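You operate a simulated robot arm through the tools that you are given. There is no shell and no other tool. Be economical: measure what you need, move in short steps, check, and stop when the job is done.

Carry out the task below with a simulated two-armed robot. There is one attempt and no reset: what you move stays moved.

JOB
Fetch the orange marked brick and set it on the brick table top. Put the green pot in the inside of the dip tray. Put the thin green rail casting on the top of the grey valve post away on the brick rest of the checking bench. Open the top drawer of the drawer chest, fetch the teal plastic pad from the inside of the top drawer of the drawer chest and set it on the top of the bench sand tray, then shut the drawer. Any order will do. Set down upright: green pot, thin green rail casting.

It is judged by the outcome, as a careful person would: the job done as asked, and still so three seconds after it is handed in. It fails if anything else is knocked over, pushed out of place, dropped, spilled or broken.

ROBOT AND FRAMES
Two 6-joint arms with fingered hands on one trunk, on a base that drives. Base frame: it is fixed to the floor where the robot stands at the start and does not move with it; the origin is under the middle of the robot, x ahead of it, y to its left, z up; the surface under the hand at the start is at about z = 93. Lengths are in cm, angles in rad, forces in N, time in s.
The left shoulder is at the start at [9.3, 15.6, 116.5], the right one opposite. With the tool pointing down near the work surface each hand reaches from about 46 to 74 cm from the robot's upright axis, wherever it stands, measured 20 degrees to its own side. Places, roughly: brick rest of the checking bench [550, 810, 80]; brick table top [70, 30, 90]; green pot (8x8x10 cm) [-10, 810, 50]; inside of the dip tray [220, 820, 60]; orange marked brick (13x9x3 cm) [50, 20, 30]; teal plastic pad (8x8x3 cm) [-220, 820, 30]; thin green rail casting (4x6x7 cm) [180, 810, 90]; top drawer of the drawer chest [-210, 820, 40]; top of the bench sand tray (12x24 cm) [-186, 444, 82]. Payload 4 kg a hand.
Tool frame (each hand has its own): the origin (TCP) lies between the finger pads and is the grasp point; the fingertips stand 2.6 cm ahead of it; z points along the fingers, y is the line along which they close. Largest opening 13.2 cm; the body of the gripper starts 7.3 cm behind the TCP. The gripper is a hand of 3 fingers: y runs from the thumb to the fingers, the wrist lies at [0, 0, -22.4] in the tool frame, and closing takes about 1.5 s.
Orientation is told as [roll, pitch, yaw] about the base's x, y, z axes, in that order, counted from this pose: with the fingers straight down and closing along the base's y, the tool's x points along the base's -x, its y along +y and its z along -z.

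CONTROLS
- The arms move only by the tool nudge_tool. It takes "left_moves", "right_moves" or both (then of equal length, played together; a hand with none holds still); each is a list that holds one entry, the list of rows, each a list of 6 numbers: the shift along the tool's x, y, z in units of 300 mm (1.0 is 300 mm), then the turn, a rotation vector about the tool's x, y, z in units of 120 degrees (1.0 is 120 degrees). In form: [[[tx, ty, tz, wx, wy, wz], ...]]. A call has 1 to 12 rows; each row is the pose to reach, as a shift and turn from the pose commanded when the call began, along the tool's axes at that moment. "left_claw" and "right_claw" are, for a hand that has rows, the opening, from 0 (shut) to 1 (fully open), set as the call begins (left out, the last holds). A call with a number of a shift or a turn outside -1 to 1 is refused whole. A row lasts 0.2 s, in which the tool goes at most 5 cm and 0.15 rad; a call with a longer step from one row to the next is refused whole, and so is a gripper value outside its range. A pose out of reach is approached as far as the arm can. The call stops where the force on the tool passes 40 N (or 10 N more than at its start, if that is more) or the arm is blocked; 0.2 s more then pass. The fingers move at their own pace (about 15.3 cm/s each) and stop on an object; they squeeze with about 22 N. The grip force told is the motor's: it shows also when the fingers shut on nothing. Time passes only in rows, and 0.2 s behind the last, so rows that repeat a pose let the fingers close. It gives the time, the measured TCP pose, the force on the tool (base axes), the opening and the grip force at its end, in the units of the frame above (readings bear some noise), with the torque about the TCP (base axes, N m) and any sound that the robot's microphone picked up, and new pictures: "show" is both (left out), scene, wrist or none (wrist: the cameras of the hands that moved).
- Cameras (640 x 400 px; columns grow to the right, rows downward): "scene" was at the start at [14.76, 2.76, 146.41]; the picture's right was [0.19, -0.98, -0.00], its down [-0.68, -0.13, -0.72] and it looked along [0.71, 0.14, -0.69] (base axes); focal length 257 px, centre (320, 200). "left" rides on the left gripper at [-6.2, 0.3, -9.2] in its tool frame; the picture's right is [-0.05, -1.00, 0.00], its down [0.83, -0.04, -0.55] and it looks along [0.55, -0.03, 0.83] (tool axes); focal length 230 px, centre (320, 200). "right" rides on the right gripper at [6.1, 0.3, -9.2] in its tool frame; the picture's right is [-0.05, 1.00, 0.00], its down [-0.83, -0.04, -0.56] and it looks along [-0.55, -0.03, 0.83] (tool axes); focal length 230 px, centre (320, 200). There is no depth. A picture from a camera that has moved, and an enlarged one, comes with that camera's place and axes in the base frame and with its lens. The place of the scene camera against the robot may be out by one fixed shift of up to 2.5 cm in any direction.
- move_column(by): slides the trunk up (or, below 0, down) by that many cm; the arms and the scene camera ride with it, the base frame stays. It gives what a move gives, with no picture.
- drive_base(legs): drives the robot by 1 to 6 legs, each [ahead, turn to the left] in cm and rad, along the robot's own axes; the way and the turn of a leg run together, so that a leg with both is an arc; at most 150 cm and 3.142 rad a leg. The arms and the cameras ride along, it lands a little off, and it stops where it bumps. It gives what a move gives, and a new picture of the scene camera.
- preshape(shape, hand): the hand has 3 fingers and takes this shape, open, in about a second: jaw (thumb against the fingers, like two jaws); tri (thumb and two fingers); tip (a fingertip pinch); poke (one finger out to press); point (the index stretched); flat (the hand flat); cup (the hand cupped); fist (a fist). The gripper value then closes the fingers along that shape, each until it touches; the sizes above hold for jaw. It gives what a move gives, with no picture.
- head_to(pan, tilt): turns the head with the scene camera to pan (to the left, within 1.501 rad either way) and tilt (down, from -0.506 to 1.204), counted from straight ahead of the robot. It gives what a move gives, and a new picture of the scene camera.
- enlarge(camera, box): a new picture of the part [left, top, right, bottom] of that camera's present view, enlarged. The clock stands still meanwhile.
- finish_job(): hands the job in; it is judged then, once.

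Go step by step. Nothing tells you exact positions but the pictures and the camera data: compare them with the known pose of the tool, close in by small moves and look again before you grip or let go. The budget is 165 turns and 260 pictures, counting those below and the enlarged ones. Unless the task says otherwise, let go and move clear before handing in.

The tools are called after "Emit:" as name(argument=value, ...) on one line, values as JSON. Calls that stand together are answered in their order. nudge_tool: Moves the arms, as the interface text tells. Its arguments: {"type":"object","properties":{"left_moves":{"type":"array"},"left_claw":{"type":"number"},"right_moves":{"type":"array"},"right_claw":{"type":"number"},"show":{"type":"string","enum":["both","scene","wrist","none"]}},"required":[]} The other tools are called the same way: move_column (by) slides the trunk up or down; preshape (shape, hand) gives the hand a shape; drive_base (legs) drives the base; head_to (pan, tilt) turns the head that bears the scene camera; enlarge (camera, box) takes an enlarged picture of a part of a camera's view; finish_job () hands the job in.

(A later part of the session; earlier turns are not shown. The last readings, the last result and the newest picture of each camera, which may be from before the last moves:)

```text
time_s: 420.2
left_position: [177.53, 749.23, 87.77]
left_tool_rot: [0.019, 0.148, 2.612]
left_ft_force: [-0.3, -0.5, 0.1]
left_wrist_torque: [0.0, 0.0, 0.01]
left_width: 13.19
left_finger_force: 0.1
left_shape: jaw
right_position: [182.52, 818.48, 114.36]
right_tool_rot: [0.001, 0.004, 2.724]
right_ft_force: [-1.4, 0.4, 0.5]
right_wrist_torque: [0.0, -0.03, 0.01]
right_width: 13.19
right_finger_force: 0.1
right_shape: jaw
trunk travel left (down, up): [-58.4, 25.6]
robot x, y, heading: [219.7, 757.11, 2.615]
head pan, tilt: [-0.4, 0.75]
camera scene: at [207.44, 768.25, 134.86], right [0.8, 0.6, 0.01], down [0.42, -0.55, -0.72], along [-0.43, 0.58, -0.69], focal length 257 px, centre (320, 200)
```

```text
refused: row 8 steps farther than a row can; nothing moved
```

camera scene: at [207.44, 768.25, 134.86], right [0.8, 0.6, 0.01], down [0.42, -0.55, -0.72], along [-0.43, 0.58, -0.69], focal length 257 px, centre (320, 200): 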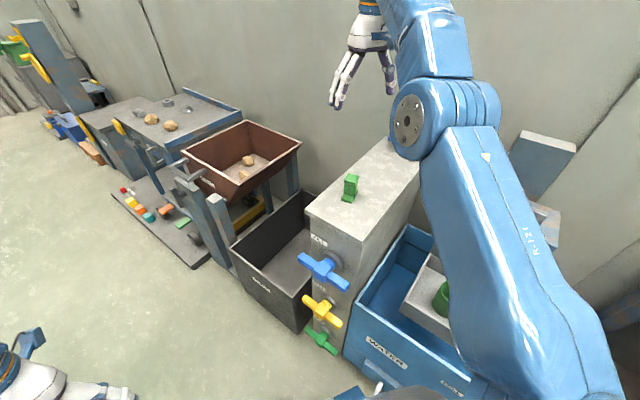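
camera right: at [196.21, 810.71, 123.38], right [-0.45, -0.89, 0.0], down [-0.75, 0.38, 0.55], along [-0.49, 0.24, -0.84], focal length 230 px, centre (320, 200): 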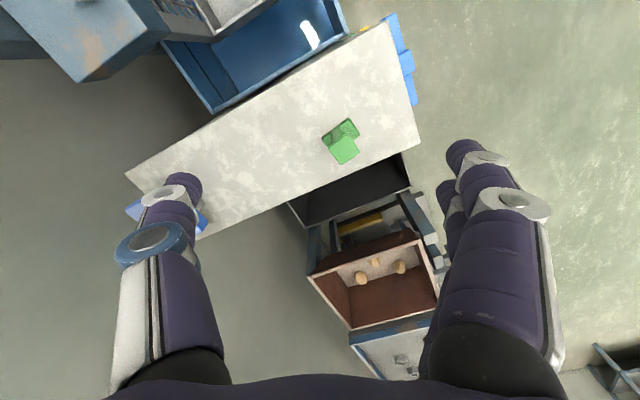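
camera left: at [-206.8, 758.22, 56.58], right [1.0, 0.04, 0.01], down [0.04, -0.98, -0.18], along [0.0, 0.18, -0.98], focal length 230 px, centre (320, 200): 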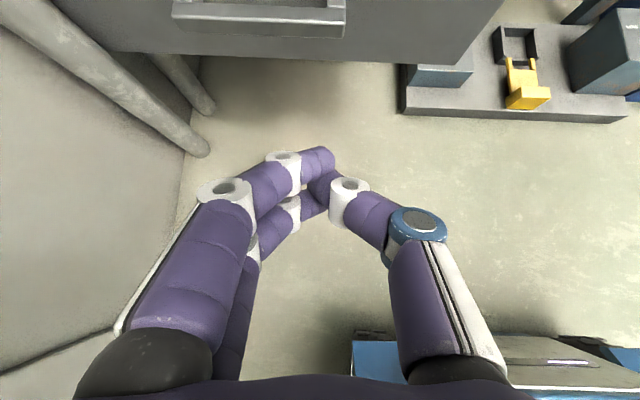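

One rotation step was slightly too large and was refused; I'll resend it with even steps.

Emit:
nudge_tool(right_moves=[[[0.03, 0.02, 0, 0, 0, 0.062], [0.06, 0.04, 0, 0, 0, 0.124], [0.1, 0.07, 0, 0, 0, 0.186], [0.14, 0.1, 0, 0, 0, 0.248], [0.18, 0.136, 0, 0, 0, 0.31], [0.18, 0.136, 0, 0, 0, 0.372], [0.18, 0.136, 0, 0, 0, 0.434], [0.18, 0.136, 0, 0, 0, 0.496], [0.18, 0.136, 0, 0, 0, 0.551], [0.18, 0.136, 0, 0, 0, 0.551]]], left_moves=[[[-0.03, 0, 0, 0, -0.01, 0], [-0.06, 0, 0, 0, -0.02, 0], [-0.09, 0, 0, 0, -0.03, 0], [-0.12, 0, 0, 0, -0.04, 0], [-0.15, 0, 0, 0, -0.05, 0], [-0.18, 0, 0, 0, -0.06, 0], [-0.2, 0, 0, 0, -0.07, 0], [-0.2, 0, 0, 0, -0.07, 0], [-0.2, 0, 0, 0, -0.07, 0], [-0.2, 0, 0, 0, -0.07, 0]]], show="wrist")

```text
time_s: 420.8
left_position: [179.77, 748.57, 86.43]
left_tool_rot: [0.019, 0.155, 2.608]
left_ft_force: [0.6, 0.0, -0.3]
left_wrist_torque: [-0.01, 0.02, -0.01]
left_width: 13.19
left_finger_force: 0.1
left_shape: jaw
left hand out of reach, approached as far as the arm can: row 1, 2
right_position: [186.69, 814.42, 116.96]
right_tool_rot: [0.003, -0.041, 2.454]
right_ft_force: [0.8, 0.2, -0.5]
right_wrist_torque: [0.02, -0.01, 0.01]
right_width: 13.2
right_finger_force: 0.1
right_shape: jaw
right hand out of reach, approached as far as the arm can: row 1
trunk travel left (down, up): [-58.4, 25.6]
robot x, y, heading: [219.83, 756.83, 2.618]
head pan, tilt: [-0.4, 0.75]
stopped in row 3 (right hand): the arm was blocked; the commanded pose is now the measured one
camera right: at [191.62, 810.11, 125.86], right [-0.67, -0.74, 0.01], down [-0.6, 0.55, 0.59], along [-0.44, 0.39, -0.81], focal length 230 px, centre (320, 200)
camera left: at [173.41, 752.27, 94.69], right [0.47, 0.88, -0.03], down [0.66, -0.33, 0.68], along [0.59, -0.33, -0.74], focal length 230 px, centre (320, 200)
```

right: 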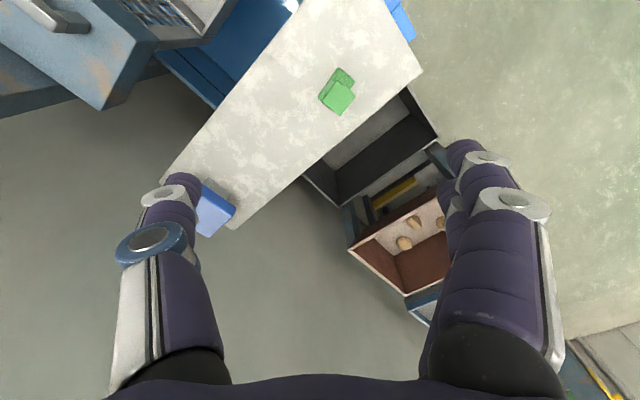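
left: 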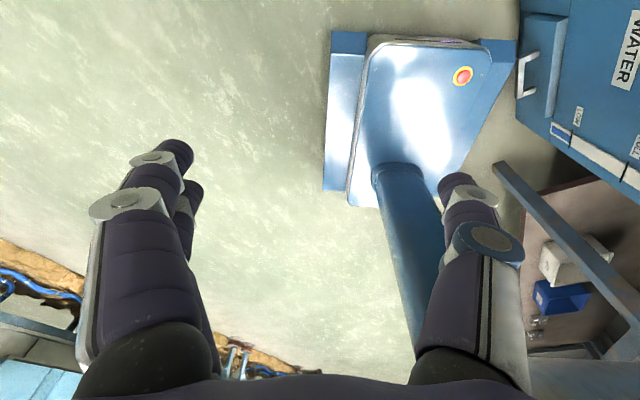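

The left hand has drifted in to r≈41, likely pressing its elbow on the head and blocking. I'll extend the left hand well out first.

Emit:
nudge_tool(left_moves=[[[-0.06, 0, 0.02, 0, -0.01, 0], [-0.12, 0, 0.04, 0, -0.02, 0], [-0.18, 0, 0.06, 0, -0.03, 0], [-0.24, 0, 0.08, 0, -0.04, 0], [-0.3, 0, 0.1, 0, -0.05, 0], [-0.36, 0, 0.12, 0, -0.06, 0], [-0.42, 0, 0.14, 0, -0.07, 0], [-0.48, 0, 0.16, 0, -0.074, 0], [-0.48, 0, 0.16, 0, -0.074, 0]]], show="none")

Emit:
nudge_tool(right_moves=[[[0, 0, 0, 0, 0.01, 0.06], [0, 0, 0, 0, 0.02, 0.12], [0, 0, 0.0, 0, 0.02, 0.18], [0, 0, 0.0, 0, 0.02, 0.24], [0, 0, 0.0, 0, 0.02, 0.3], [0, 0, 0.0, 0, 0.02, 0.36], [0, 0, 0.0, 0, 0.02, 0.42], [0, 0, 0.0, 0, 0.02, 0.42]]], show="wrist")

```text
time_s: 422.8
left_position: [166.64, 756.27, 82.06]
left_tool_rot: [0.018, -0.062, 2.605]
left_ft_force: [0.6, -0.5, 0.3]
left_wrist_torque: [0.04, -0.04, -0.03]
left_width: 13.19
left_finger_force: 0.0
left_shape: jaw
right_position: [186.52, 814.78, 116.7]
right_tool_rot: [0.004, -0.036, 2.452]
right_ft_force: [-0.7, -0.6, 0.0]
right_wrist_torque: [0.01, -0.02, 0.0]
right_width: 13.19
right_finger_force: 0.0
right_shape: jaw
trunk travel left (down, up): [-58.4, 25.6]
robot x, y, heading: [220.2, 756.77, 2.613]
head pan, tilt: [-0.4, 0.75]
```

```text
time_s: 424.6
left_position: [166.66, 756.32, 81.96]
left_tool_rot: [0.02, -0.063, 2.606]
left_ft_force: [-0.6, -0.1, 0.1]
left_wrist_torque: [-0.01, 0.04, -0.02]
left_width: 13.18
left_finger_force: 0.0
left_shape: jaw
right_position: [186.43, 814.9, 116.65]
right_tool_rot: [0.012, 0.016, 1.572]
right_ft_force: [0.4, -0.6, 0.2]
right_wrist_torque: [-0.03, -0.03, 0.0]
right_width: 13.21
right_finger_force: 0.1
right_shape: jaw
trunk travel left (down, up): [-58.4, 25.6]
robot x, y, heading: [220.09, 756.59, 2.614]
head pan, tilt: [-0.4, 0.75]
camera right: at [186.33, 808.89, 125.93], right [-1.0, 0.05, 0.01], down [0.05, 0.84, 0.54], along [0.02, 0.54, -0.84], focal length 230 px, centre (320, 200)
```

right: 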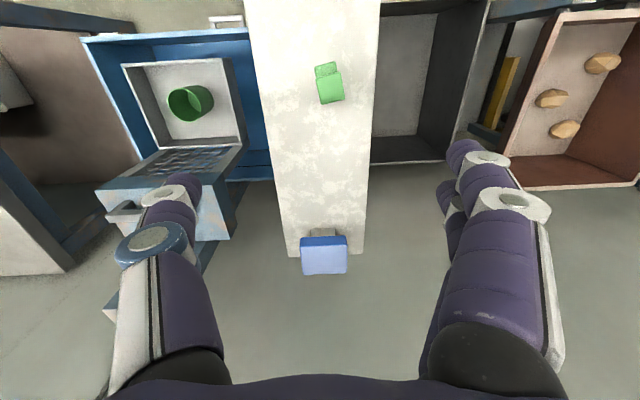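

The hand is now square to the post. I'll zoom the wrist view to get the casting's exact centre and angle.

Emit:
enlarge(camera="right", box=[270, 40, 390, 130])

```text
4.44 times, centred on (330, 85) of right
camera zoom: at [186.33, 808.89, 125.93], right [-1.0, 0.05, 0.01], down [0.05, 0.84, 0.54], along [0.02, 0.54, -0.84], focal length 1022 px, centre (276, 711)
```

zoom: 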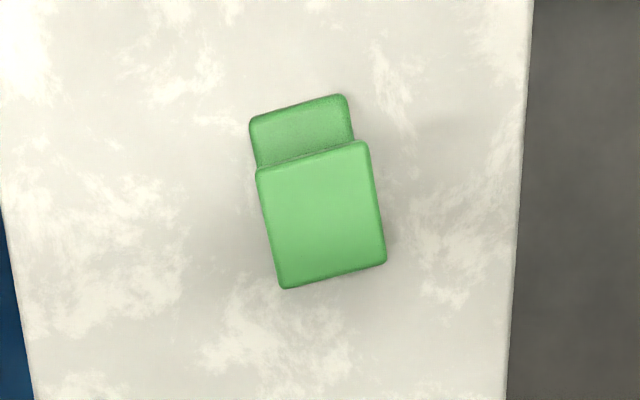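

The casting centre is (184.9, 812.8), rotated about 0.2 rad, about 3 cm thick. I'll align and descend to just above it.

Emit:
nudge_tool(right_moves=[[[0.03, 0.02, 0.06, 0.006, -0.008, -0.05], [0.07, 0.05, 0.16, 0.006, -0.008, -0.097], [0.07, 0.05, 0.26, 0.006, -0.008, -0.097], [0.07, 0.05, 0.36, 0.006, -0.008, -0.097], [0.07, 0.05, 0.44, 0.006, -0.008, -0.097], [0.07, 0.05, 0.5, 0.006, -0.008, -0.097], [0.07, 0.05, 0.5, 0.006, -0.008, -0.097]]], right_claw=0.6, show="wrist")

```text
time_s: 426.2
left_position: [166.61, 756.26, 81.99]
left_tool_rot: [0.018, -0.063, 2.605]
left_ft_force: [0.7, -0.3, -0.6]
left_wrist_torque: [0.01, -0.01, -0.01]
left_width: 13.21
left_finger_force: 0.1
left_shape: jaw
right_position: [184.97, 812.38, 101.72]
right_tool_rot: [0.003, -0.001, 1.776]
right_ft_force: [-0.2, -0.3, 0.3]
right_wrist_torque: [0.04, -0.01, 0.01]
right_width: 7.97
right_finger_force: 0.1
right_shape: jaw
trunk travel left (down, up): [-58.4, 25.6]
robot x, y, heading: [220.0, 757.04, 2.617]
head pan, tilt: [-0.4, 0.75]
camera right: at [185.84, 806.26, 110.95], right [-0.99, -0.15, 0.0], down [-0.13, 0.82, 0.56], along [-0.09, 0.55, -0.83], focal length 230 px, centre (320, 200)
```

right: 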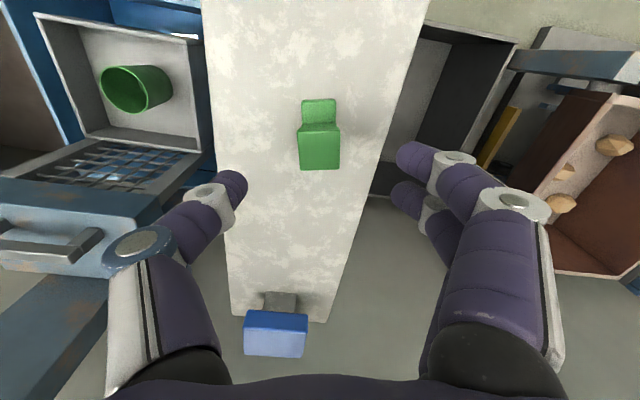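

Aligned, with the head top at z≈94.4. I'll descend to TCP z≈91.2 and close.

Emit:
nudge_tool(right_moves=[[[-0.01, 0, 0.08, 0, 0, 0], [-0.01, 0, 0.16, 0, 0, 0], [-0.01, 0, 0.24, 0, 0, 0], [-0.01, 0, 0.3, 0, 0, 0], [-0.01, 0, 0.335, 0, 0, 0], [-0.01, 0, 0.345, 0, 0, 0], [-0.01, 0, 0.345, 0, 0, 0]]], show="none")

Emit:
nudge_tool(right_moves=[[[0, 0, 0, 0, 0, 0], [0, 0, 0, 0, 0, 0], [0, 0, 0, 0, 0, 0], [0, 0, 0, 0, 0, 0], [0, 0, 0, 0, 0, 0], [0, 0, 0, 0, 0, 0], [0, 0, 0, 0, 0, 0]]], right_claw=0, show="wrist")

```text
time_s: 427.8
left_position: [166.69, 756.27, 81.84]
left_tool_rot: [0.019, -0.064, 2.607]
left_ft_force: [-0.5, -0.4, 0.3]
left_wrist_torque: [-0.02, -0.01, 0.01]
left_width: 13.2
left_finger_force: 0.0
left_shape: jaw
right_position: [184.73, 812.79, 91.29]
right_tool_rot: [0.003, 0.001, 1.775]
right_ft_force: [0.5, -0.3, -0.3]
right_wrist_torque: [0.03, 0.0, 0.02]
right_width: 7.95
right_finger_force: 0.0
right_shape: jaw
trunk travel left (down, up): [-58.4, 25.6]
robot x, y, heading: [220.37, 756.89, 2.613]
head pan, tilt: [-0.4, 0.75]
```

```text
time_s: 429.4
left_position: [166.62, 756.42, 81.99]
left_tool_rot: [0.017, -0.063, 2.605]
left_ft_force: [-0.9, 0.3, 0.0]
left_wrist_torque: [0.04, 0.03, -0.02]
left_width: 13.21
left_finger_force: 0.2
left_shape: jaw
right_position: [184.66, 812.57, 91.27]
right_tool_rot: [0.003, 0.0, 1.777]
right_ft_force: [-0.4, 1.0, 1.1]
right_wrist_torque: [-0.02, 0.06, -0.03]
right_width: 2.58
right_finger_force: 21.7
right_shape: jaw
trunk travel left (down, up): [-58.4, 25.6]
robot x, y, heading: [220.04, 756.87, 2.617]
head pan, tilt: [-0.4, 0.75]
camera right: at [185.78, 806.58, 100.47], right [-0.99, -0.15, 0.0], down [-0.13, 0.82, 0.56], along [-0.09, 0.55, -0.83], focal length 230 px, centre (320, 200)
```

right: 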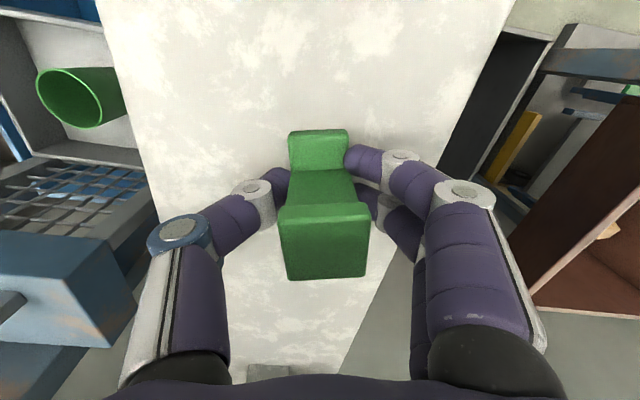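

The casting is gripped. I'll lift it, back well away from the tank and table, and turn east toward the checking bench.

Emit:
nudge_tool(right_moves=[[[0, 0, -0.08, 0, 0, 0], [0, 0, -0.18, 0, 0, 0], [0, 0, -0.28, 0, 0, 0], [0, 0, -0.36, 0, 0, 0], [0, 0, -0.36, 0, 0, 0]]], show="none")

Emit:
drive_base(legs=[[-58, 0]])

Emit:
nudge_tool(left_moves=[[[0, 0, 0, 0, 0.01, 0], [-0.05, 0, 0, 0, 0.02, 0], [-0.1, 0, 0, 0, 0.03, 0], [-0.1, 0, 0, 0, 0.03, 0]]], right_moves=[[[0, 0, 0, 0, 0, 0], [0, 0, 0, 0, 0, 0], [0, 0, 0, 0, 0, 0], [0, 0, 0, 0, 0, 0]]], show="none")

Emit:
drive_base(legs=[[0, -2.6]])

```text
time_s: 430.6
left_position: [166.62, 756.35, 82.01]
left_tool_rot: [0.02, -0.062, 2.605]
left_ft_force: [0.7, 0.7, 0.3]
left_wrist_torque: [-0.01, 0.0, 0.01]
left_width: 13.2
left_finger_force: 0.0
left_shape: jaw
right_position: [184.6, 812.7, 102.09]
right_tool_rot: [0.003, -0.001, 1.777]
right_ft_force: [-0.3, 0.5, -1.7]
right_wrist_torque: [-0.01, -0.04, 0.02]
right_width: 2.46
right_finger_force: 21.8
right_shape: jaw
trunk travel left (down, up): [-58.4, 25.6]
robot x, y, heading: [220.07, 756.52, 2.613]
head pan, tilt: [-0.4, 0.75]
```

```text
time_s: 433.9
left_position: [215.29, 728.31, 82.04]
left_tool_rot: [0.019, -0.064, 2.593]
left_ft_force: [-0.6, 0.4, -0.1]
left_wrist_torque: [0.02, -0.01, 0.02]
left_width: 13.19
left_finger_force: 0.0
left_shape: jaw
right_position: [234.06, 784.46, 102.03]
right_tool_rot: [0.005, 0.0, 1.763]
right_ft_force: [0.0, 0.3, -0.1]
right_wrist_torque: [0.01, 0.0, -0.02]
right_width: 2.45
right_finger_force: 21.8
right_shape: jaw
trunk travel left (down, up): [-58.4, 25.6]
robot x, y, heading: [268.76, 728.24, 2.601]
head pan, tilt: [-0.4, 0.75]
camera scene: at [255.96, 739.87, 134.82], right [0.81, 0.59, 0.01], down [0.41, -0.56, -0.72], along [-0.42, 0.58, -0.69], focal length 257 px, centre (320, 200)
```

scene: 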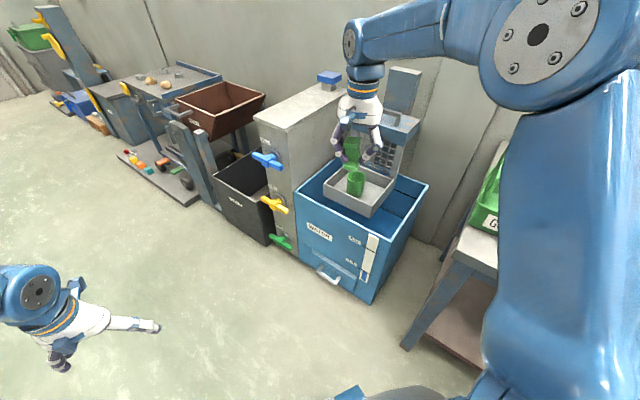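

```text
time_s: 434.9
left_position: [214.19, 729.29, 83.07]
left_tool_rot: [0.019, -0.017, 2.594]
left_ft_force: [-0.7, 1.2, 0.0]
left_wrist_torque: [-0.02, -0.03, -0.01]
left_width: 13.18
left_finger_force: 0.1
left_shape: jaw
right_position: [235.39, 783.65, 103.08]
right_tool_rot: [0.015, -0.013, 1.765]
right_ft_force: [0.0, -0.2, -1.5]
right_wrist_torque: [-0.02, -0.03, 0.05]
right_width: 2.4
right_finger_force: 22.2
right_shape: jaw
trunk travel left (down, up): [-58.4, 25.6]
robot x, y, heading: [268.44, 728.09, 2.604]
head pan, tilt: [-0.4, 0.75]
```

```text
time_s: 441.7
left_position: [313.74, 759.37, 82.9]
left_tool_rot: [0.023, -0.03, 0.056]
left_ft_force: [0.1, -0.3, -0.1]
left_wrist_torque: [0.01, 0.01, 0.03]
left_width: 13.19
left_finger_force: 0.1
left_shape: jaw
right_position: [327.51, 701.43, 102.98]
right_tool_rot: [0.017, -0.012, -0.772]
right_ft_force: [0.0, 0.6, -1.9]
right_wrist_torque: [0.0, 0.02, 0.03]
right_width: 2.38
right_finger_force: 21.8
right_shape: jaw
trunk travel left (down, up): [-58.4, 25.6]
robot x, y, heading: [268.78, 730.5, 0.063]
head pan, tilt: [-0.4, 0.75]
camera scene: at [282.81, 729.25, 134.81], right [-0.33, -0.94, 0.01], down [-0.66, 0.22, -0.72], along [0.68, -0.24, -0.69], focal length 257 px, centre (320, 200)
```

scene: 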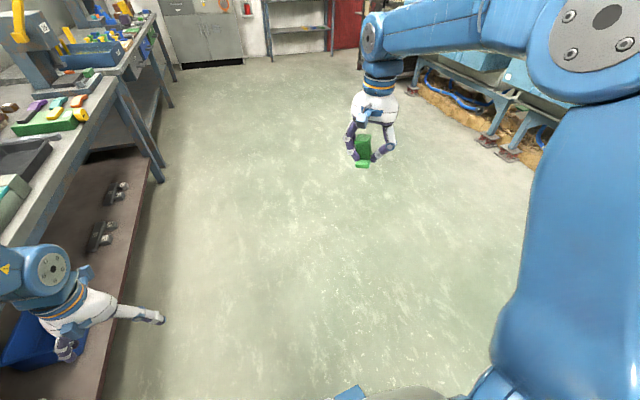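

The casting is secure. I'll drive about 2.3 m east and look at the checking bench.

Emit:
drive_base(legs=[[150, -0.1], [75, 0]])

Emit:
head_to(pan=0.75, tilt=0.5)

```text
time_s: 452.6
left_position: [535.92, 755.36, 83.61]
left_tool_rot: [0.02, -0.049, -0.043]
left_ft_force: [0.0, 0.6, 0.2]
left_wrist_torque: [-0.02, -0.01, 0.0]
left_width: 13.2
left_finger_force: 0.0
left_shape: jaw
right_position: [543.72, 696.52, 104.12]
right_tool_rot: [0.03, -0.025, -0.87]
right_ft_force: [-0.8, -0.2, -1.3]
right_wrist_torque: [-0.02, 0.04, -0.01]
right_width: 2.32
right_finger_force: 21.7
right_shape: jaw
trunk travel left (down, up): [-58.4, 25.6]
robot x, y, heading: [489.52, 730.84, -0.034]
head pan, tilt: [-0.4, 0.75]
camera scene: at [503.58, 728.32, 134.82], right [-0.42, -0.91, 0.01], down [-0.63, 0.29, -0.72], along [0.65, -0.31, -0.69], focal length 257 px, centre (320, 200)
```

scene: 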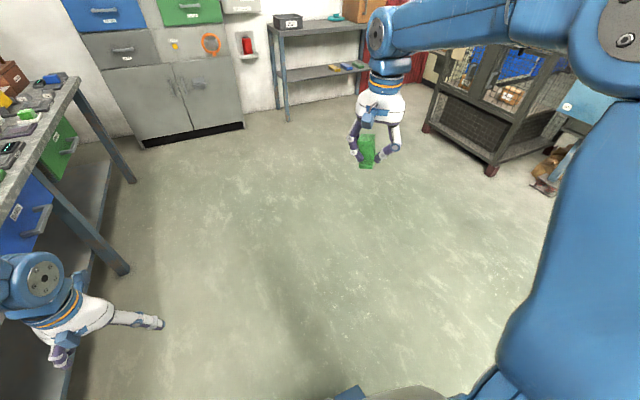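

```text
time_s: 454.0
left_position: [534.51, 755.13, 84.52]
left_tool_rot: [0.02, -0.066, -0.042]
left_ft_force: [0.9, 0.3, 0.4]
left_wrist_torque: [-0.04, 0.0, 0.04]
left_width: 13.23
left_finger_force: 0.1
left_shape: jaw
right_position: [541.92, 696.62, 105.01]
right_tool_rot: [0.043, -0.036, -0.867]
right_ft_force: [0.3, -0.8, -1.2]
right_wrist_torque: [-0.04, -0.01, -0.01]
right_width: 2.32
right_finger_force: 22.1
right_shape: jaw
trunk travel left (down, up): [-58.4, 25.6]
robot x, y, heading: [489.41, 731.23, -0.03]
head pan, tilt: [0.75, 0.499]
camera scene: at [502.89, 737.79, 137.04], right [0.66, -0.75, -0.01], down [-0.38, -0.31, -0.87], along [0.65, 0.58, -0.49], focal length 257 px, centre (320, 200)
```

scene: 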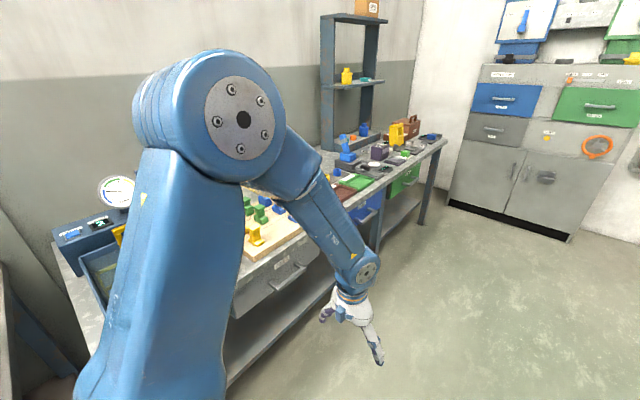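

The checking bench's wooden board with coloured castings is near (548, 806). I'll pass it and turn left to face it at an angle, as before.

Emit:
drive_base(legs=[[74, 0.03]])

Emit:
nudge_tool(left_moves=[[[-0.04, 0, 0.02, 0, 0.01, 0], [-0.1, 0, 0.04, 0, 0.02, 0], [-0.18, 0, 0.06, 0, 0.03, 0], [-0.18, 0, 0.06, 0, 0.03, 0]]], right_moves=[[[0, 0, 0, 0.0, 0, 0], [0, 0, 0, 0.01, 0.01, 0], [0, 0, 0, 0.02, 0.017, 0], [0, 0, 0, 0.02, 0.017, 0]]], show="none")

Emit:
drive_base(legs=[[0, 2.2]])

Emit:
head_to(pan=-0.3, tilt=0.65)

```text
time_s: 458.1
left_position: [609.72, 755.82, 84.66]
left_tool_rot: [0.021, -0.065, -0.005]
left_ft_force: [0.4, -0.4, 0.1]
left_wrist_torque: [-0.02, 0.01, 0.0]
left_width: 13.21
left_finger_force: 0.1
left_shape: jaw
right_position: [619.43, 697.54, 104.99]
right_tool_rot: [0.043, -0.038, -0.831]
right_ft_force: [0.3, 0.0, -1.0]
right_wrist_torque: [-0.02, 0.02, 0.02]
right_width: 2.33
right_finger_force: 21.7
right_shape: jaw
trunk travel left (down, up): [-58.4, 25.6]
robot x, y, heading: [565.72, 730.2, -0.004]
head pan, tilt: [0.75, 0.499]
camera scene: at [578.95, 737.2, 137.03], right [0.69, -0.73, -0.01], down [-0.37, -0.33, -0.87], along [0.63, 0.6, -0.49], focal length 257 px, centre (320, 200)
```

scene: 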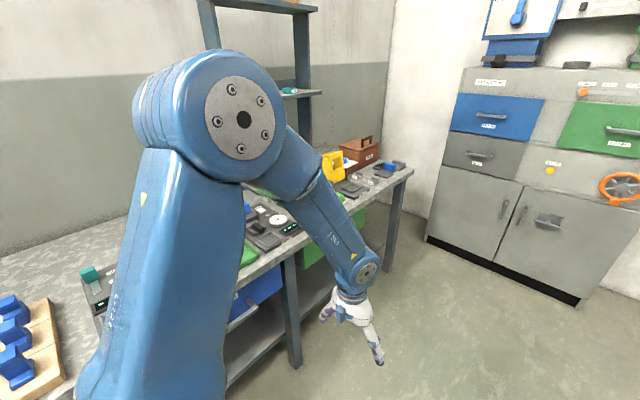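

```text
time_s: 459.1
left_position: [613.61, 756.62, 83.6]
left_tool_rot: [0.021, -0.022, -0.006]
left_ft_force: [-0.1, 0.7, -0.4]
left_wrist_torque: [0.01, 0.0, 0.02]
left_width: 13.19
left_finger_force: 0.1
left_shape: jaw
left hand out of reach, approached as far as the arm can: row 3, 4
right_position: [617.6, 697.61, 105.92]
right_tool_rot: [0.016, -0.013, -0.828]
right_ft_force: [-0.3, 0.8, -0.9]
right_wrist_torque: [-0.01, -0.02, 0.0]
right_width: 2.31
right_finger_force: 22.2
right_shape: jaw
trunk travel left (down, up): [-58.4, 25.6]
robot x, y, heading: [565.65, 730.02, 0.005]
head pan, tilt: [0.75, 0.499]
```

```text
time_s: 463.4
left_position: [537.23, 773.5, 85.52]
left_tool_rot: [0.017, -0.063, 1.613]
left_ft_force: [-1.3, -1.3, -0.7]
left_wrist_torque: [0.01, -0.03, -0.02]
left_width: 13.2
left_finger_force: 0.1
left_shape: jaw
right_position: [595.39, 779.8, 105.82]
right_tool_rot: [0.001, -0.002, 0.798]
right_ft_force: [-0.3, -1.1, -0.2]
right_wrist_torque: [-0.01, -0.03, -0.03]
right_width: 2.28
right_finger_force: 22.2
right_shape: jaw
trunk travel left (down, up): [-58.4, 25.6]
robot x, y, heading: [566.81, 729.82, 1.622]
head pan, tilt: [0.75, 0.499]
stopped in leg 1: the robot was blocked; the commanded pose is now the measured one
camera scene: at [558.73, 745.1, 137.01], right [0.69, 0.72, -0.01], down [0.35, -0.35, -0.87], along [-0.63, 0.6, -0.49], focal length 257 px, centre (320, 200)
```

scene: 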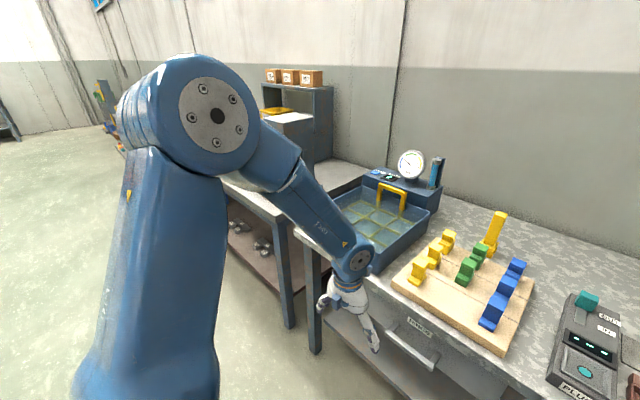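

```text
time_s: 464.8
left_position: [537.54, 773.64, 85.39]
left_tool_rot: [0.02, -0.061, 1.616]
left_ft_force: [0.3, -0.3, -0.2]
left_wrist_torque: [0.03, 0.02, -0.01]
left_width: 13.23
left_finger_force: 0.1
left_shape: jaw
right_position: [595.59, 779.95, 105.82]
right_tool_rot: [0.005, -0.001, 0.798]
right_ft_force: [-0.8, 0.4, -1.2]
right_wrist_torque: [-0.02, 0.02, 0.0]
right_width: 2.3
right_finger_force: 22.5
right_shape: jaw
trunk travel left (down, up): [-58.4, 25.6]
robot x, y, heading: [567.11, 730.17, 1.626]
head pan, tilt: [-0.3, 0.649]
camera scene: at [567.73, 747.26, 135.66], right [0.97, -0.24, 0.01], down [-0.15, -0.6, -0.79], along [0.19, 0.76, -0.62], focal length 257 px, centre (320, 200)
```

scene: 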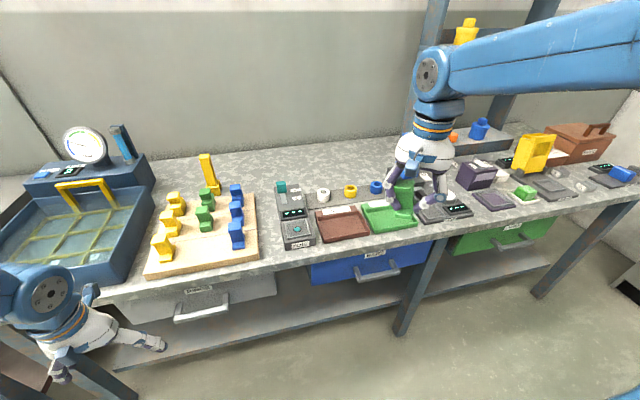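

The wooden brick rest shows rows of yellow, green and blue castings, with a free spot at the front of the green row near (549, 802). I'll turn left and roll forward so the right hand reaches it.

Emit:
drive_base(legs=[[0, 0.57]])

Emit:
drive_base(legs=[[12, 0]])

Emit:
nudge_tool(right_moves=[[[0, 0, 0, 0, 0, -0.03], [0, 0, 0, 0, 0, -0.06], [0, 0, 0, 0, 0, -0.09], [0, 0, 0, 0, 0, -0.09]]])

```text
time_s: 466.8
left_position: [518.83, 750.58, 85.39]
left_tool_rot: [0.02, -0.062, 2.185]
left_ft_force: [-0.1, 0.2, -0.5]
left_wrist_torque: [0.0, -0.04, -0.02]
left_width: 13.2
left_finger_force: 0.1
left_shape: jaw
right_position: [564.21, 787.56, 106.38]
right_tool_rot: [0.011, -0.009, 1.367]
right_ft_force: [0.0, -0.4, -1.1]
right_wrist_torque: [-0.01, -0.02, -0.02]
right_width: 2.3
right_finger_force: 22.2
right_shape: jaw
trunk travel left (down, up): [-58.4, 25.6]
robot x, y, heading: [567.53, 730.47, 2.196]
head pan, tilt: [-0.3, 0.649]
camera scene: at [559.15, 745.75, 135.66], right [0.95, 0.32, 0.01], down [0.2, -0.59, -0.79], along [-0.25, 0.75, -0.62], focal length 257 px, centre (320, 200)
```

scene: 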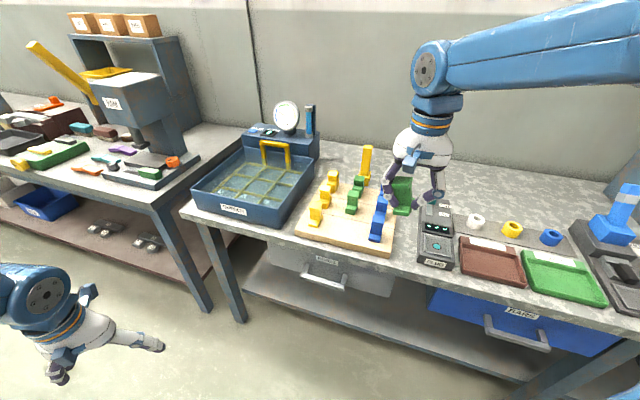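

```text
time_s: 468.1
left_position: [513.26, 758.71, 86.77]
left_tool_rot: [0.019, -0.093, 2.177]
left_ft_force: [-0.2, 0.6, 0.1]
left_wrist_torque: [-0.06, -0.02, -0.01]
left_width: 13.21
left_finger_force: 0.1
left_shape: jaw
right_position: [559.25, 794.79, 106.46]
right_tool_rot: [0.007, -0.004, 1.363]
right_ft_force: [0.0, -0.1, -0.1]
right_wrist_torque: [0.02, -0.04, -0.02]
right_width: 2.28
right_finger_force: 22.0
right_shape: jaw
trunk travel left (down, up): [-58.4, 25.6]
robot x, y, heading: [560.67, 740.05, 2.187]
head pan, tilt: [-0.3, 0.649]
camera scene: at [553.86, 753.21, 135.98], right [0.95, 0.31, 0.0], down [0.19, -0.57, -0.8], along [-0.25, 0.76, -0.6], focal length 257 px, centre (320, 200)
```

scene: 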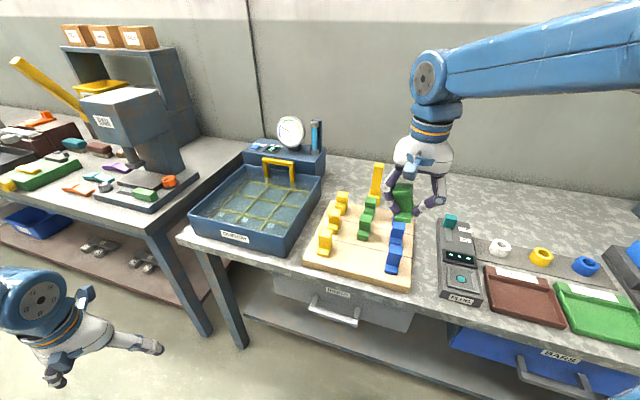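

```text
time_s: 469.1
left_position: [513.09, 759.32, 86.52]
left_tool_rot: [0.016, -0.089, 2.177]
left_ft_force: [1.3, 0.3, -0.7]
left_wrist_torque: [0.03, 0.0, 0.01]
left_width: 13.19
left_finger_force: 0.2
left_shape: jaw
right_position: [558.22, 796.32, 104.62]
right_tool_rot: [-0.016, 0.025, 1.553]
right_ft_force: [0.5, -0.2, -1.3]
right_wrist_torque: [0.0, -0.02, 0.02]
right_width: 2.29
right_finger_force: 21.2
right_shape: jaw
right hand out of reach, approached as far as the arm can: row 1, 2, 3, 4
trunk travel left (down, up): [-58.4, 25.6]
robot x, y, heading: [560.62, 740.42, 2.195]
head pan, tilt: [-0.3, 0.649]
camera scene: at [552.13, 755.7, 135.64], right [0.95, 0.31, 0.01], down [0.2, -0.59, -0.78], along [-0.24, 0.75, -0.62], focal length 257 px, centre (320, 200)
camera right: at [557.7, 790.34, 113.94], right [-1.0, 0.07, -0.02], down [0.05, 0.84, 0.54], along [0.05, 0.53, -0.84], focal length 230 px, centre (320, 200)
```

scene: 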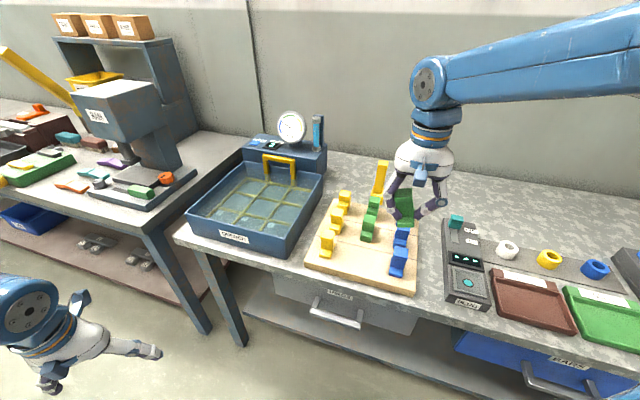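
right: 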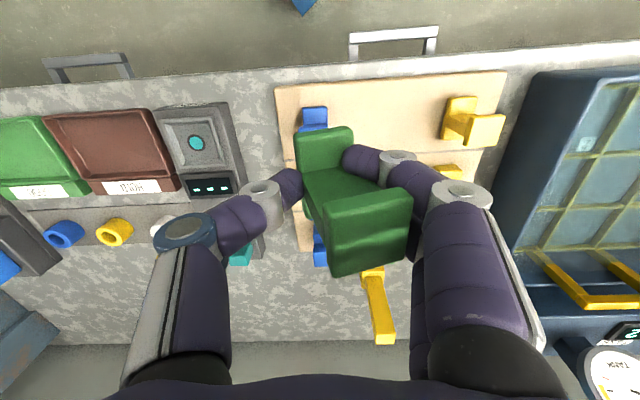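

The casting seems to have turned in the grip. I'll look closely before going on.

Emit:
enlarge(camera="right", box=[240, 100, 480, 300])

Emit:
enlarge(camera="scene", box=[300, 140, 480, 300])

```text
2.00 times, centred on (360, 200) of right
camera zoom: at [557.7, 790.34, 113.94], right [-1.0, 0.07, -0.02], down [0.05, 0.84, 0.54], along [0.05, 0.53, -0.84], focal length 460 px, centre (240, 200)
```

zoom: 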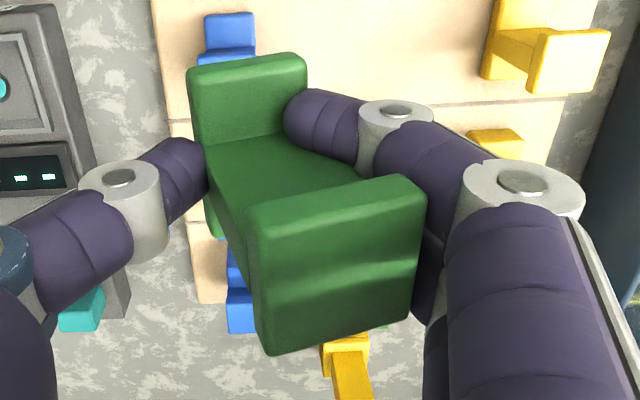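

```text
2.50 times, centred on (390, 220) of scene
camera zoom: at [552.13, 755.7, 135.64], right [0.95, 0.31, 0.01], down [0.2, -0.59, -0.78], along [-0.24, 0.75, -0.62], focal length 642 px, centre (145, 150)
```

zoom: 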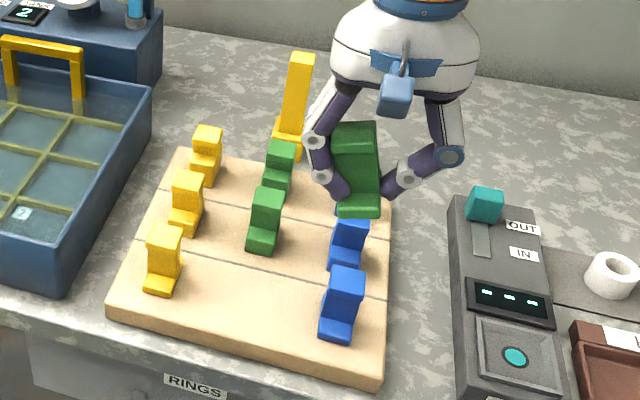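

The casting leans about 10° toward -x in the grip. I'll tilt the hand to bring it upright and move over the free slot, then check.

Emit:
nudge_tool(right_moves=[[[-0.03, 0.05, -0.02, -0.02, 0, 0], [-0.06, 0.1, -0.04, -0.04, 0, 0], [-0.09, 0.15, -0.04, -0.06, 0, 0], [-0.12, 0.2, -0.04, -0.08, 0, 0], [-0.16, 0.25, -0.04, -0.08, 0, 0], [-0.16, 0.25, -0.04, -0.08, 0, 0]]])

Emit:
enlarge(camera="scene", box=[300, 140, 480, 300])

```text
time_s: 470.5
left_position: [513.31, 759.19, 86.71]
left_tool_rot: [0.019, -0.091, 2.177]
left_ft_force: [0.7, 0.6, 0.6]
left_wrist_torque: [0.01, 0.01, 0.01]
left_width: 13.21
left_finger_force: 0.0
left_shape: jaw
right_position: [550.7, 801.2, 106.96]
right_tool_rot: [0.174, -0.003, 1.554]
right_ft_force: [0.7, 0.4, -0.2]
right_wrist_torque: [0.02, -0.05, 0.0]
right_width: 2.3
right_finger_force: 22.2
right_shape: jaw
trunk travel left (down, up): [-58.4, 25.6]
robot x, y, heading: [560.49, 740.08, 2.189]
head pan, tilt: [-0.3, 0.649]
camera scene: at [552.28, 755.55, 135.67], right [0.95, 0.31, 0.01], down [0.2, -0.59, -0.79], along [-0.24, 0.75, -0.62], focal length 257 px, centre (320, 200)
camera right: at [552.05, 795.04, 116.15], right [-0.98, 0.07, 0.17], down [0.15, 0.83, 0.54], along [-0.1, 0.56, -0.82], focal length 230 px, centre (320, 200)
```

scene: 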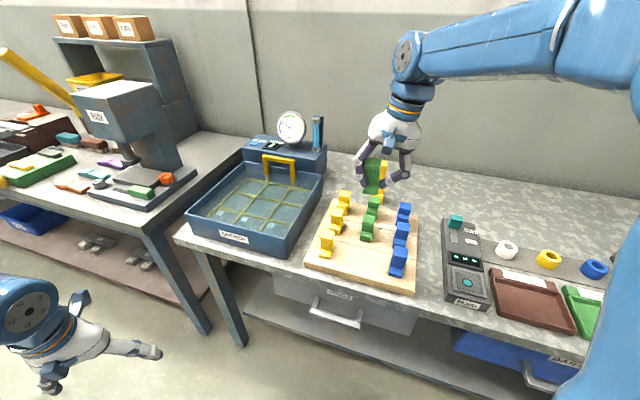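
right: 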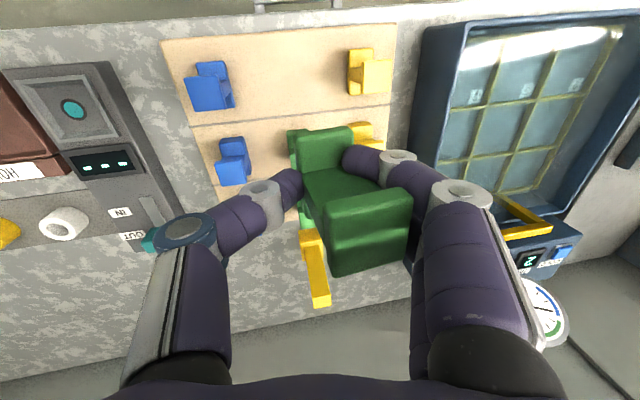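

```text
2.50 times, centred on (390, 220) of scene
camera zoom: at [552.28, 755.55, 135.67], right [0.95, 0.31, 0.01], down [0.2, -0.59, -0.79], along [-0.24, 0.75, -0.62], focal length 642 px, centre (145, 150)
```

zoom: 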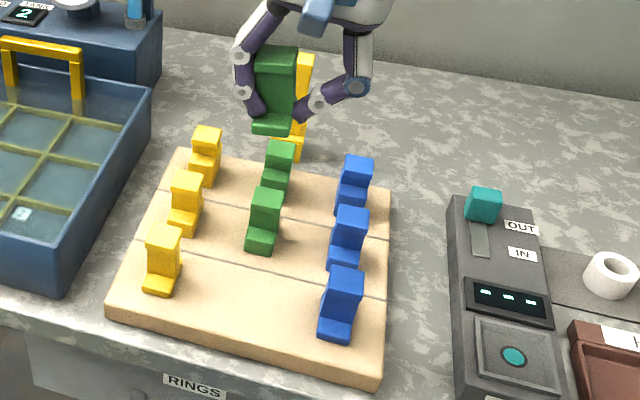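

The casting now stands parallel to its neighbours and is over the free slot (base at about (549.5, 801.8)). I'll lower the trunk 16 cm and check again.

Emit:
move_column(by=-16)

Emit:
enlarge(camera="scene", box=[290, 190, 470, 350])

Emit:
enlarge(camera="right", box=[0, 0, 640, 400])

```text
time_s: 472.3
left_position: [513.14, 759.17, 70.63]
left_tool_rot: [0.018, -0.089, 2.177]
left_ft_force: [-0.7, 0.3, 0.1]
left_wrist_torque: [0.01, -0.04, -0.04]
left_width: 13.21
left_finger_force: 0.0
left_shape: jaw
right_position: [550.85, 801.3, 91.11]
right_tool_rot: [0.171, -0.004, 1.552]
right_ft_force: [0.5, -0.4, -1.0]
right_wrist_torque: [0.03, 0.0, -0.02]
right_width: 2.31
right_finger_force: 22.1
right_shape: jaw
trunk travel left (down, up): [-42.4, 41.6]
robot x, y, heading: [560.19, 740.12, 2.187]
head pan, tilt: [-0.3, 0.649]
```

```text
2.50 times, centred on (380, 270) of scene
camera zoom: at [552.4, 755.33, 119.67], right [0.95, 0.31, 0.01], down [0.2, -0.59, -0.79], along [-0.24, 0.75, -0.62], focal length 642 px, centre (170, 25)
```

zoom: 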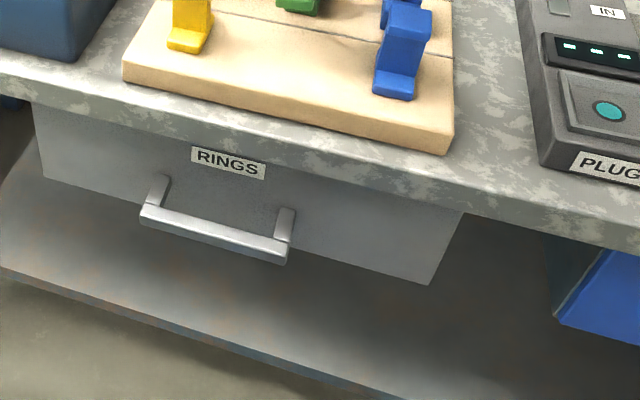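

```text
1.00 times, centred on (320, 200) of right (not enlarged: the box is as wide or as high as the picture)
camera zoom: at [552.04, 795.04, 100.16], right [-0.98, 0.07, 0.17], down [0.15, 0.83, 0.54], along [-0.1, 0.56, -0.82], focal length 230 px, centre (320, 200)
```

zoom: 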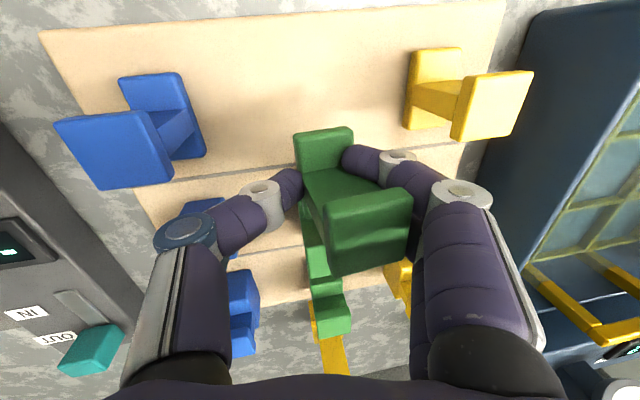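

The front row of the rest lies nearer y≈798.5, so I'll shift back 3.3 cm, staying between the front yellow and blue castings, and start lowering.

Emit:
nudge_tool(right_moves=[[[0.05, -0.006, 0, 0, 0, 0], [0.11, -0.013, 0, 0, 0, 0], [0.11, -0.019, 0.033, 0, 0, 0], [0.11, -0.025, 0.066, 0, 0, 0], [0.11, -0.03, 0.098, 0, 0, 0], [0.11, -0.03, 0.098, 0, 0, 0]]])

```text
time_s: 473.7
left_position: [513.13, 759.14, 70.63]
left_tool_rot: [0.017, -0.089, 2.177]
left_ft_force: [0.0, 0.6, -0.3]
left_wrist_torque: [0.02, -0.01, -0.01]
left_width: 13.2
left_finger_force: 0.0
left_shape: jaw
right_position: [551.11, 798.05, 87.98]
right_tool_rot: [0.174, -0.004, 1.551]
right_ft_force: [0.4, 0.1, -1.0]
right_wrist_torque: [-0.02, 0.0, -0.02]
right_width: 2.31
right_finger_force: 22.1
right_shape: jaw
trunk travel left (down, up): [-42.4, 41.6]
robot x, y, heading: [560.49, 740.48, 2.191]
head pan, tilt: [-0.3, 0.649]
camera scene: at [552.4, 755.32, 119.67], right [0.95, 0.31, 0.01], down [0.2, -0.59, -0.79], along [-0.24, 0.75, -0.62], focal length 257 px, centre (320, 200)
camera right: at [552.29, 791.77, 97.05], right [-0.98, 0.07, 0.17], down [0.15, 0.83, 0.54], along [-0.1, 0.56, -0.82], focal length 230 px, centre (320, 200)
```

scene: 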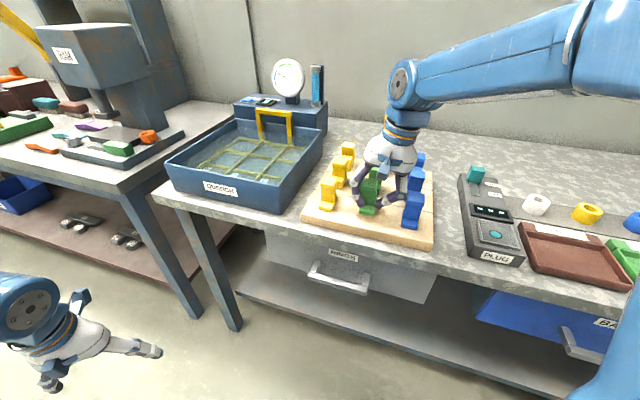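
right: 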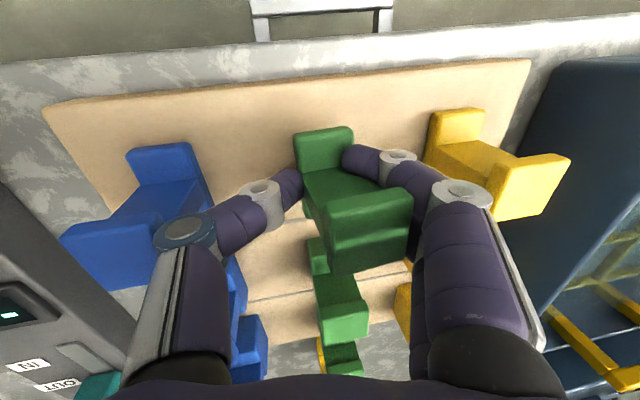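

It's lined up in the free spot between the blue and yellow castings. I'll shift 0.7 cm away from the blue one and lower gently to contact.

Emit:
nudge_tool(right_moves=[[[0, 0.023, 0, 0, 0, 0], [0, 0.02, 0.016, 0, 0, 0], [0, 0.017, 0.033, 0, 0, 0], [0, 0.0155, 0.042, 0, 0, 0], [0, 0.014, 0.051, 0, 0, 0], [0, 0.0125, 0.06, 0, 0, 0], [0, 0.011, 0.069, 0, 0, 0], [0, 0.0095, 0.078, 0, 0, 0], [0, 0.008, 0.087, 0, 0, 0], [0, 0.008, 0.087, 0, 0, 0]]], show="wrist")

```text
time_s: 475.7
left_position: [514.21, 758.2, 71.52]
left_tool_rot: [0.019, -0.112, 2.176]
left_ft_force: [0.1, 0.1, -0.4]
left_wrist_torque: [0.03, 0.02, -0.01]
left_width: 13.18
left_finger_force: 0.0
left_shape: jaw
right_position: [551.46, 796.8, 86.82]
right_tool_rot: [0.192, -0.029, 1.553]
right_ft_force: [-0.6, -1.0, -1.3]
right_wrist_torque: [0.01, 0.0, 0.0]
right_width: 2.38
right_finger_force: 22.5
right_shape: jaw
trunk travel left (down, up): [-42.4, 41.6]
robot x, y, heading: [560.38, 740.35, 2.188]
head pan, tilt: [-0.3, 0.649]
stopped in row 10 (right hand): the force on the tool passed its limit at 42 N (the readings are from after the stop); the commanded pose is now the measured one
camera right: at [552.8, 790.37, 95.79], right [-0.98, 0.07, 0.19], down [0.16, 0.81, 0.56], along [-0.12, 0.58, -0.81], focal length 230 px, centre (320, 200)
```

right: 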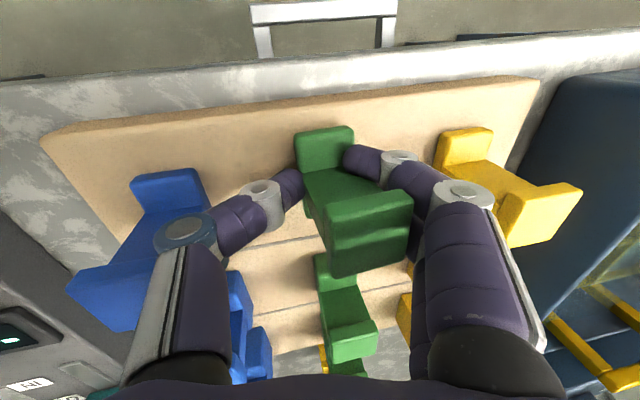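

Contact happened near z≈85.6 and the arm bounced up about 1 cm. The casting is unchanged in the grip, so I'll correct the pitch and lower the last centimetre more slowly.

Emit:
nudge_tool(right_moves=[[[-0.015, 0, 0, -0.005, 0.007, 0], [-0.03, -0.001, 0.005, -0.008, 0.014, 0], [-0.03, -0.002, 0.011, -0.008, 0.014, 0], [-0.03, -0.003, 0.017, -0.008, 0.014, 0], [-0.03, -0.004, 0.023, -0.008, 0.014, 0], [-0.03, -0.005, 0.029, -0.008, 0.014, 0], [-0.03, -0.005, 0.033, -0.008, 0.014, 0]]], show="wrist")

```text
time_s: 477.3
left_position: [514.1, 758.32, 71.46]
left_tool_rot: [0.017, -0.111, 2.177]
left_ft_force: [-0.2, 0.0, 0.0]
left_wrist_torque: [0.01, 0.01, 0.04]
left_width: 13.23
left_finger_force: 0.2
left_shape: jaw
right_position: [551.19, 798.01, 86.16]
right_tool_rot: [0.212, -0.007, 1.558]
right_ft_force: [1.7, 6.1, 28.8]
right_wrist_torque: [0.06, 0.65, -0.1]
right_width: 2.52
right_finger_force: 22.4
right_shape: jaw
trunk travel left (down, up): [-42.4, 41.6]
robot x, y, heading: [560.36, 740.11, 2.193]
head pan, tilt: [-0.3, 0.649]
camera right: at [552.83, 791.73, 95.21], right [-0.98, 0.07, 0.21], down [0.17, 0.82, 0.54], along [-0.14, 0.56, -0.82], focal length 230 px, centre (320, 200)
```

right: 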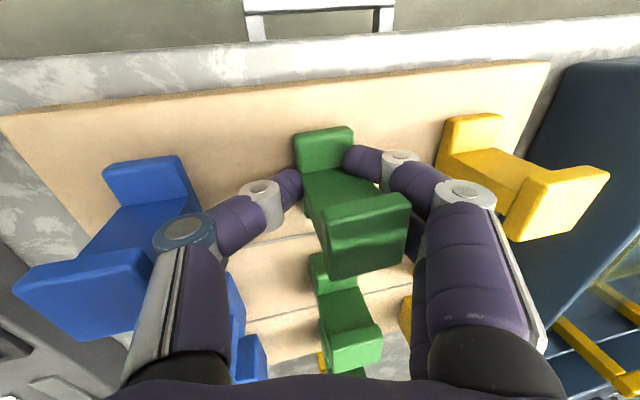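

The casting now bears on the board and, compared with its neighbours' perspective, is upright. I'll ease the pressure, open the fingers just a little, and rise vertically.

Emit:
nudge_tool(right_moves=[[[0, 0.001, -0.007, 0, 0, 0], [0, 0.002, -0.013, 0, 0, 0], [0, 0.002, -0.013, 0, 0, 0]]], show="none")

Emit:
nudge_tool(right_moves=[[[0, 0, 0, 0, 0, 0], [0, 0, 0, 0, 0, 0], [0, 0, 0, 0, 0, 0], [0, 0, 0, 0, 0, 0]]], right_claw=0.31, show="wrist")

```text
time_s: 478.1
left_position: [513.97, 758.34, 71.29]
left_tool_rot: [0.018, -0.107, 2.176]
left_ft_force: [-0.8, -0.4, 0.1]
left_wrist_torque: [0.02, -0.02, -0.01]
left_width: 13.22
left_finger_force: 0.1
left_shape: jaw
right_position: [551.3, 798.02, 86.23]
right_tool_rot: [0.208, 0.001, 1.557]
right_ft_force: [-1.8, 8.1, 19.1]
right_wrist_torque: [0.14, 0.56, -0.18]
right_width: 2.52
right_finger_force: 22.2
right_shape: jaw
trunk travel left (down, up): [-42.4, 41.6]
robot x, y, heading: [560.52, 740.23, 2.193]
head pan, tilt: [-0.3, 0.649]
```

```text
time_s: 479.1
left_position: [513.9, 758.37, 71.4]
left_tool_rot: [0.017, -0.109, 2.175]
left_ft_force: [-0.4, 0.1, 0.5]
left_wrist_torque: [0.04, -0.03, -0.03]
left_width: 13.19
left_finger_force: 0.0
left_shape: jaw
right_position: [551.22, 797.96, 86.11]
right_tool_rot: [0.208, 0.001, 1.556]
right_ft_force: [-0.8, -2.6, 4.5]
right_wrist_torque: [-0.07, -0.1, -0.06]
right_width: 3.89
right_finger_force: 0.0
right_shape: jaw
trunk travel left (down, up): [-42.4, 41.6]
robot x, y, heading: [560.81, 740.09, 2.192]
head pan, tilt: [-0.3, 0.649]
camera right: at [552.82, 791.78, 95.21], right [-0.98, 0.07, 0.2], down [0.17, 0.83, 0.53], along [-0.13, 0.55, -0.82], focal length 230 px, centre (320, 200)
```

right: 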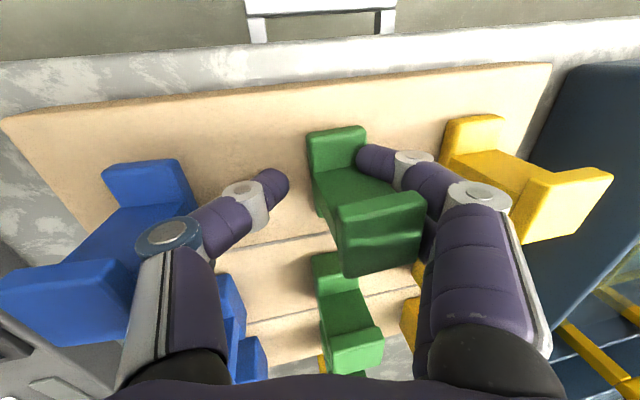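

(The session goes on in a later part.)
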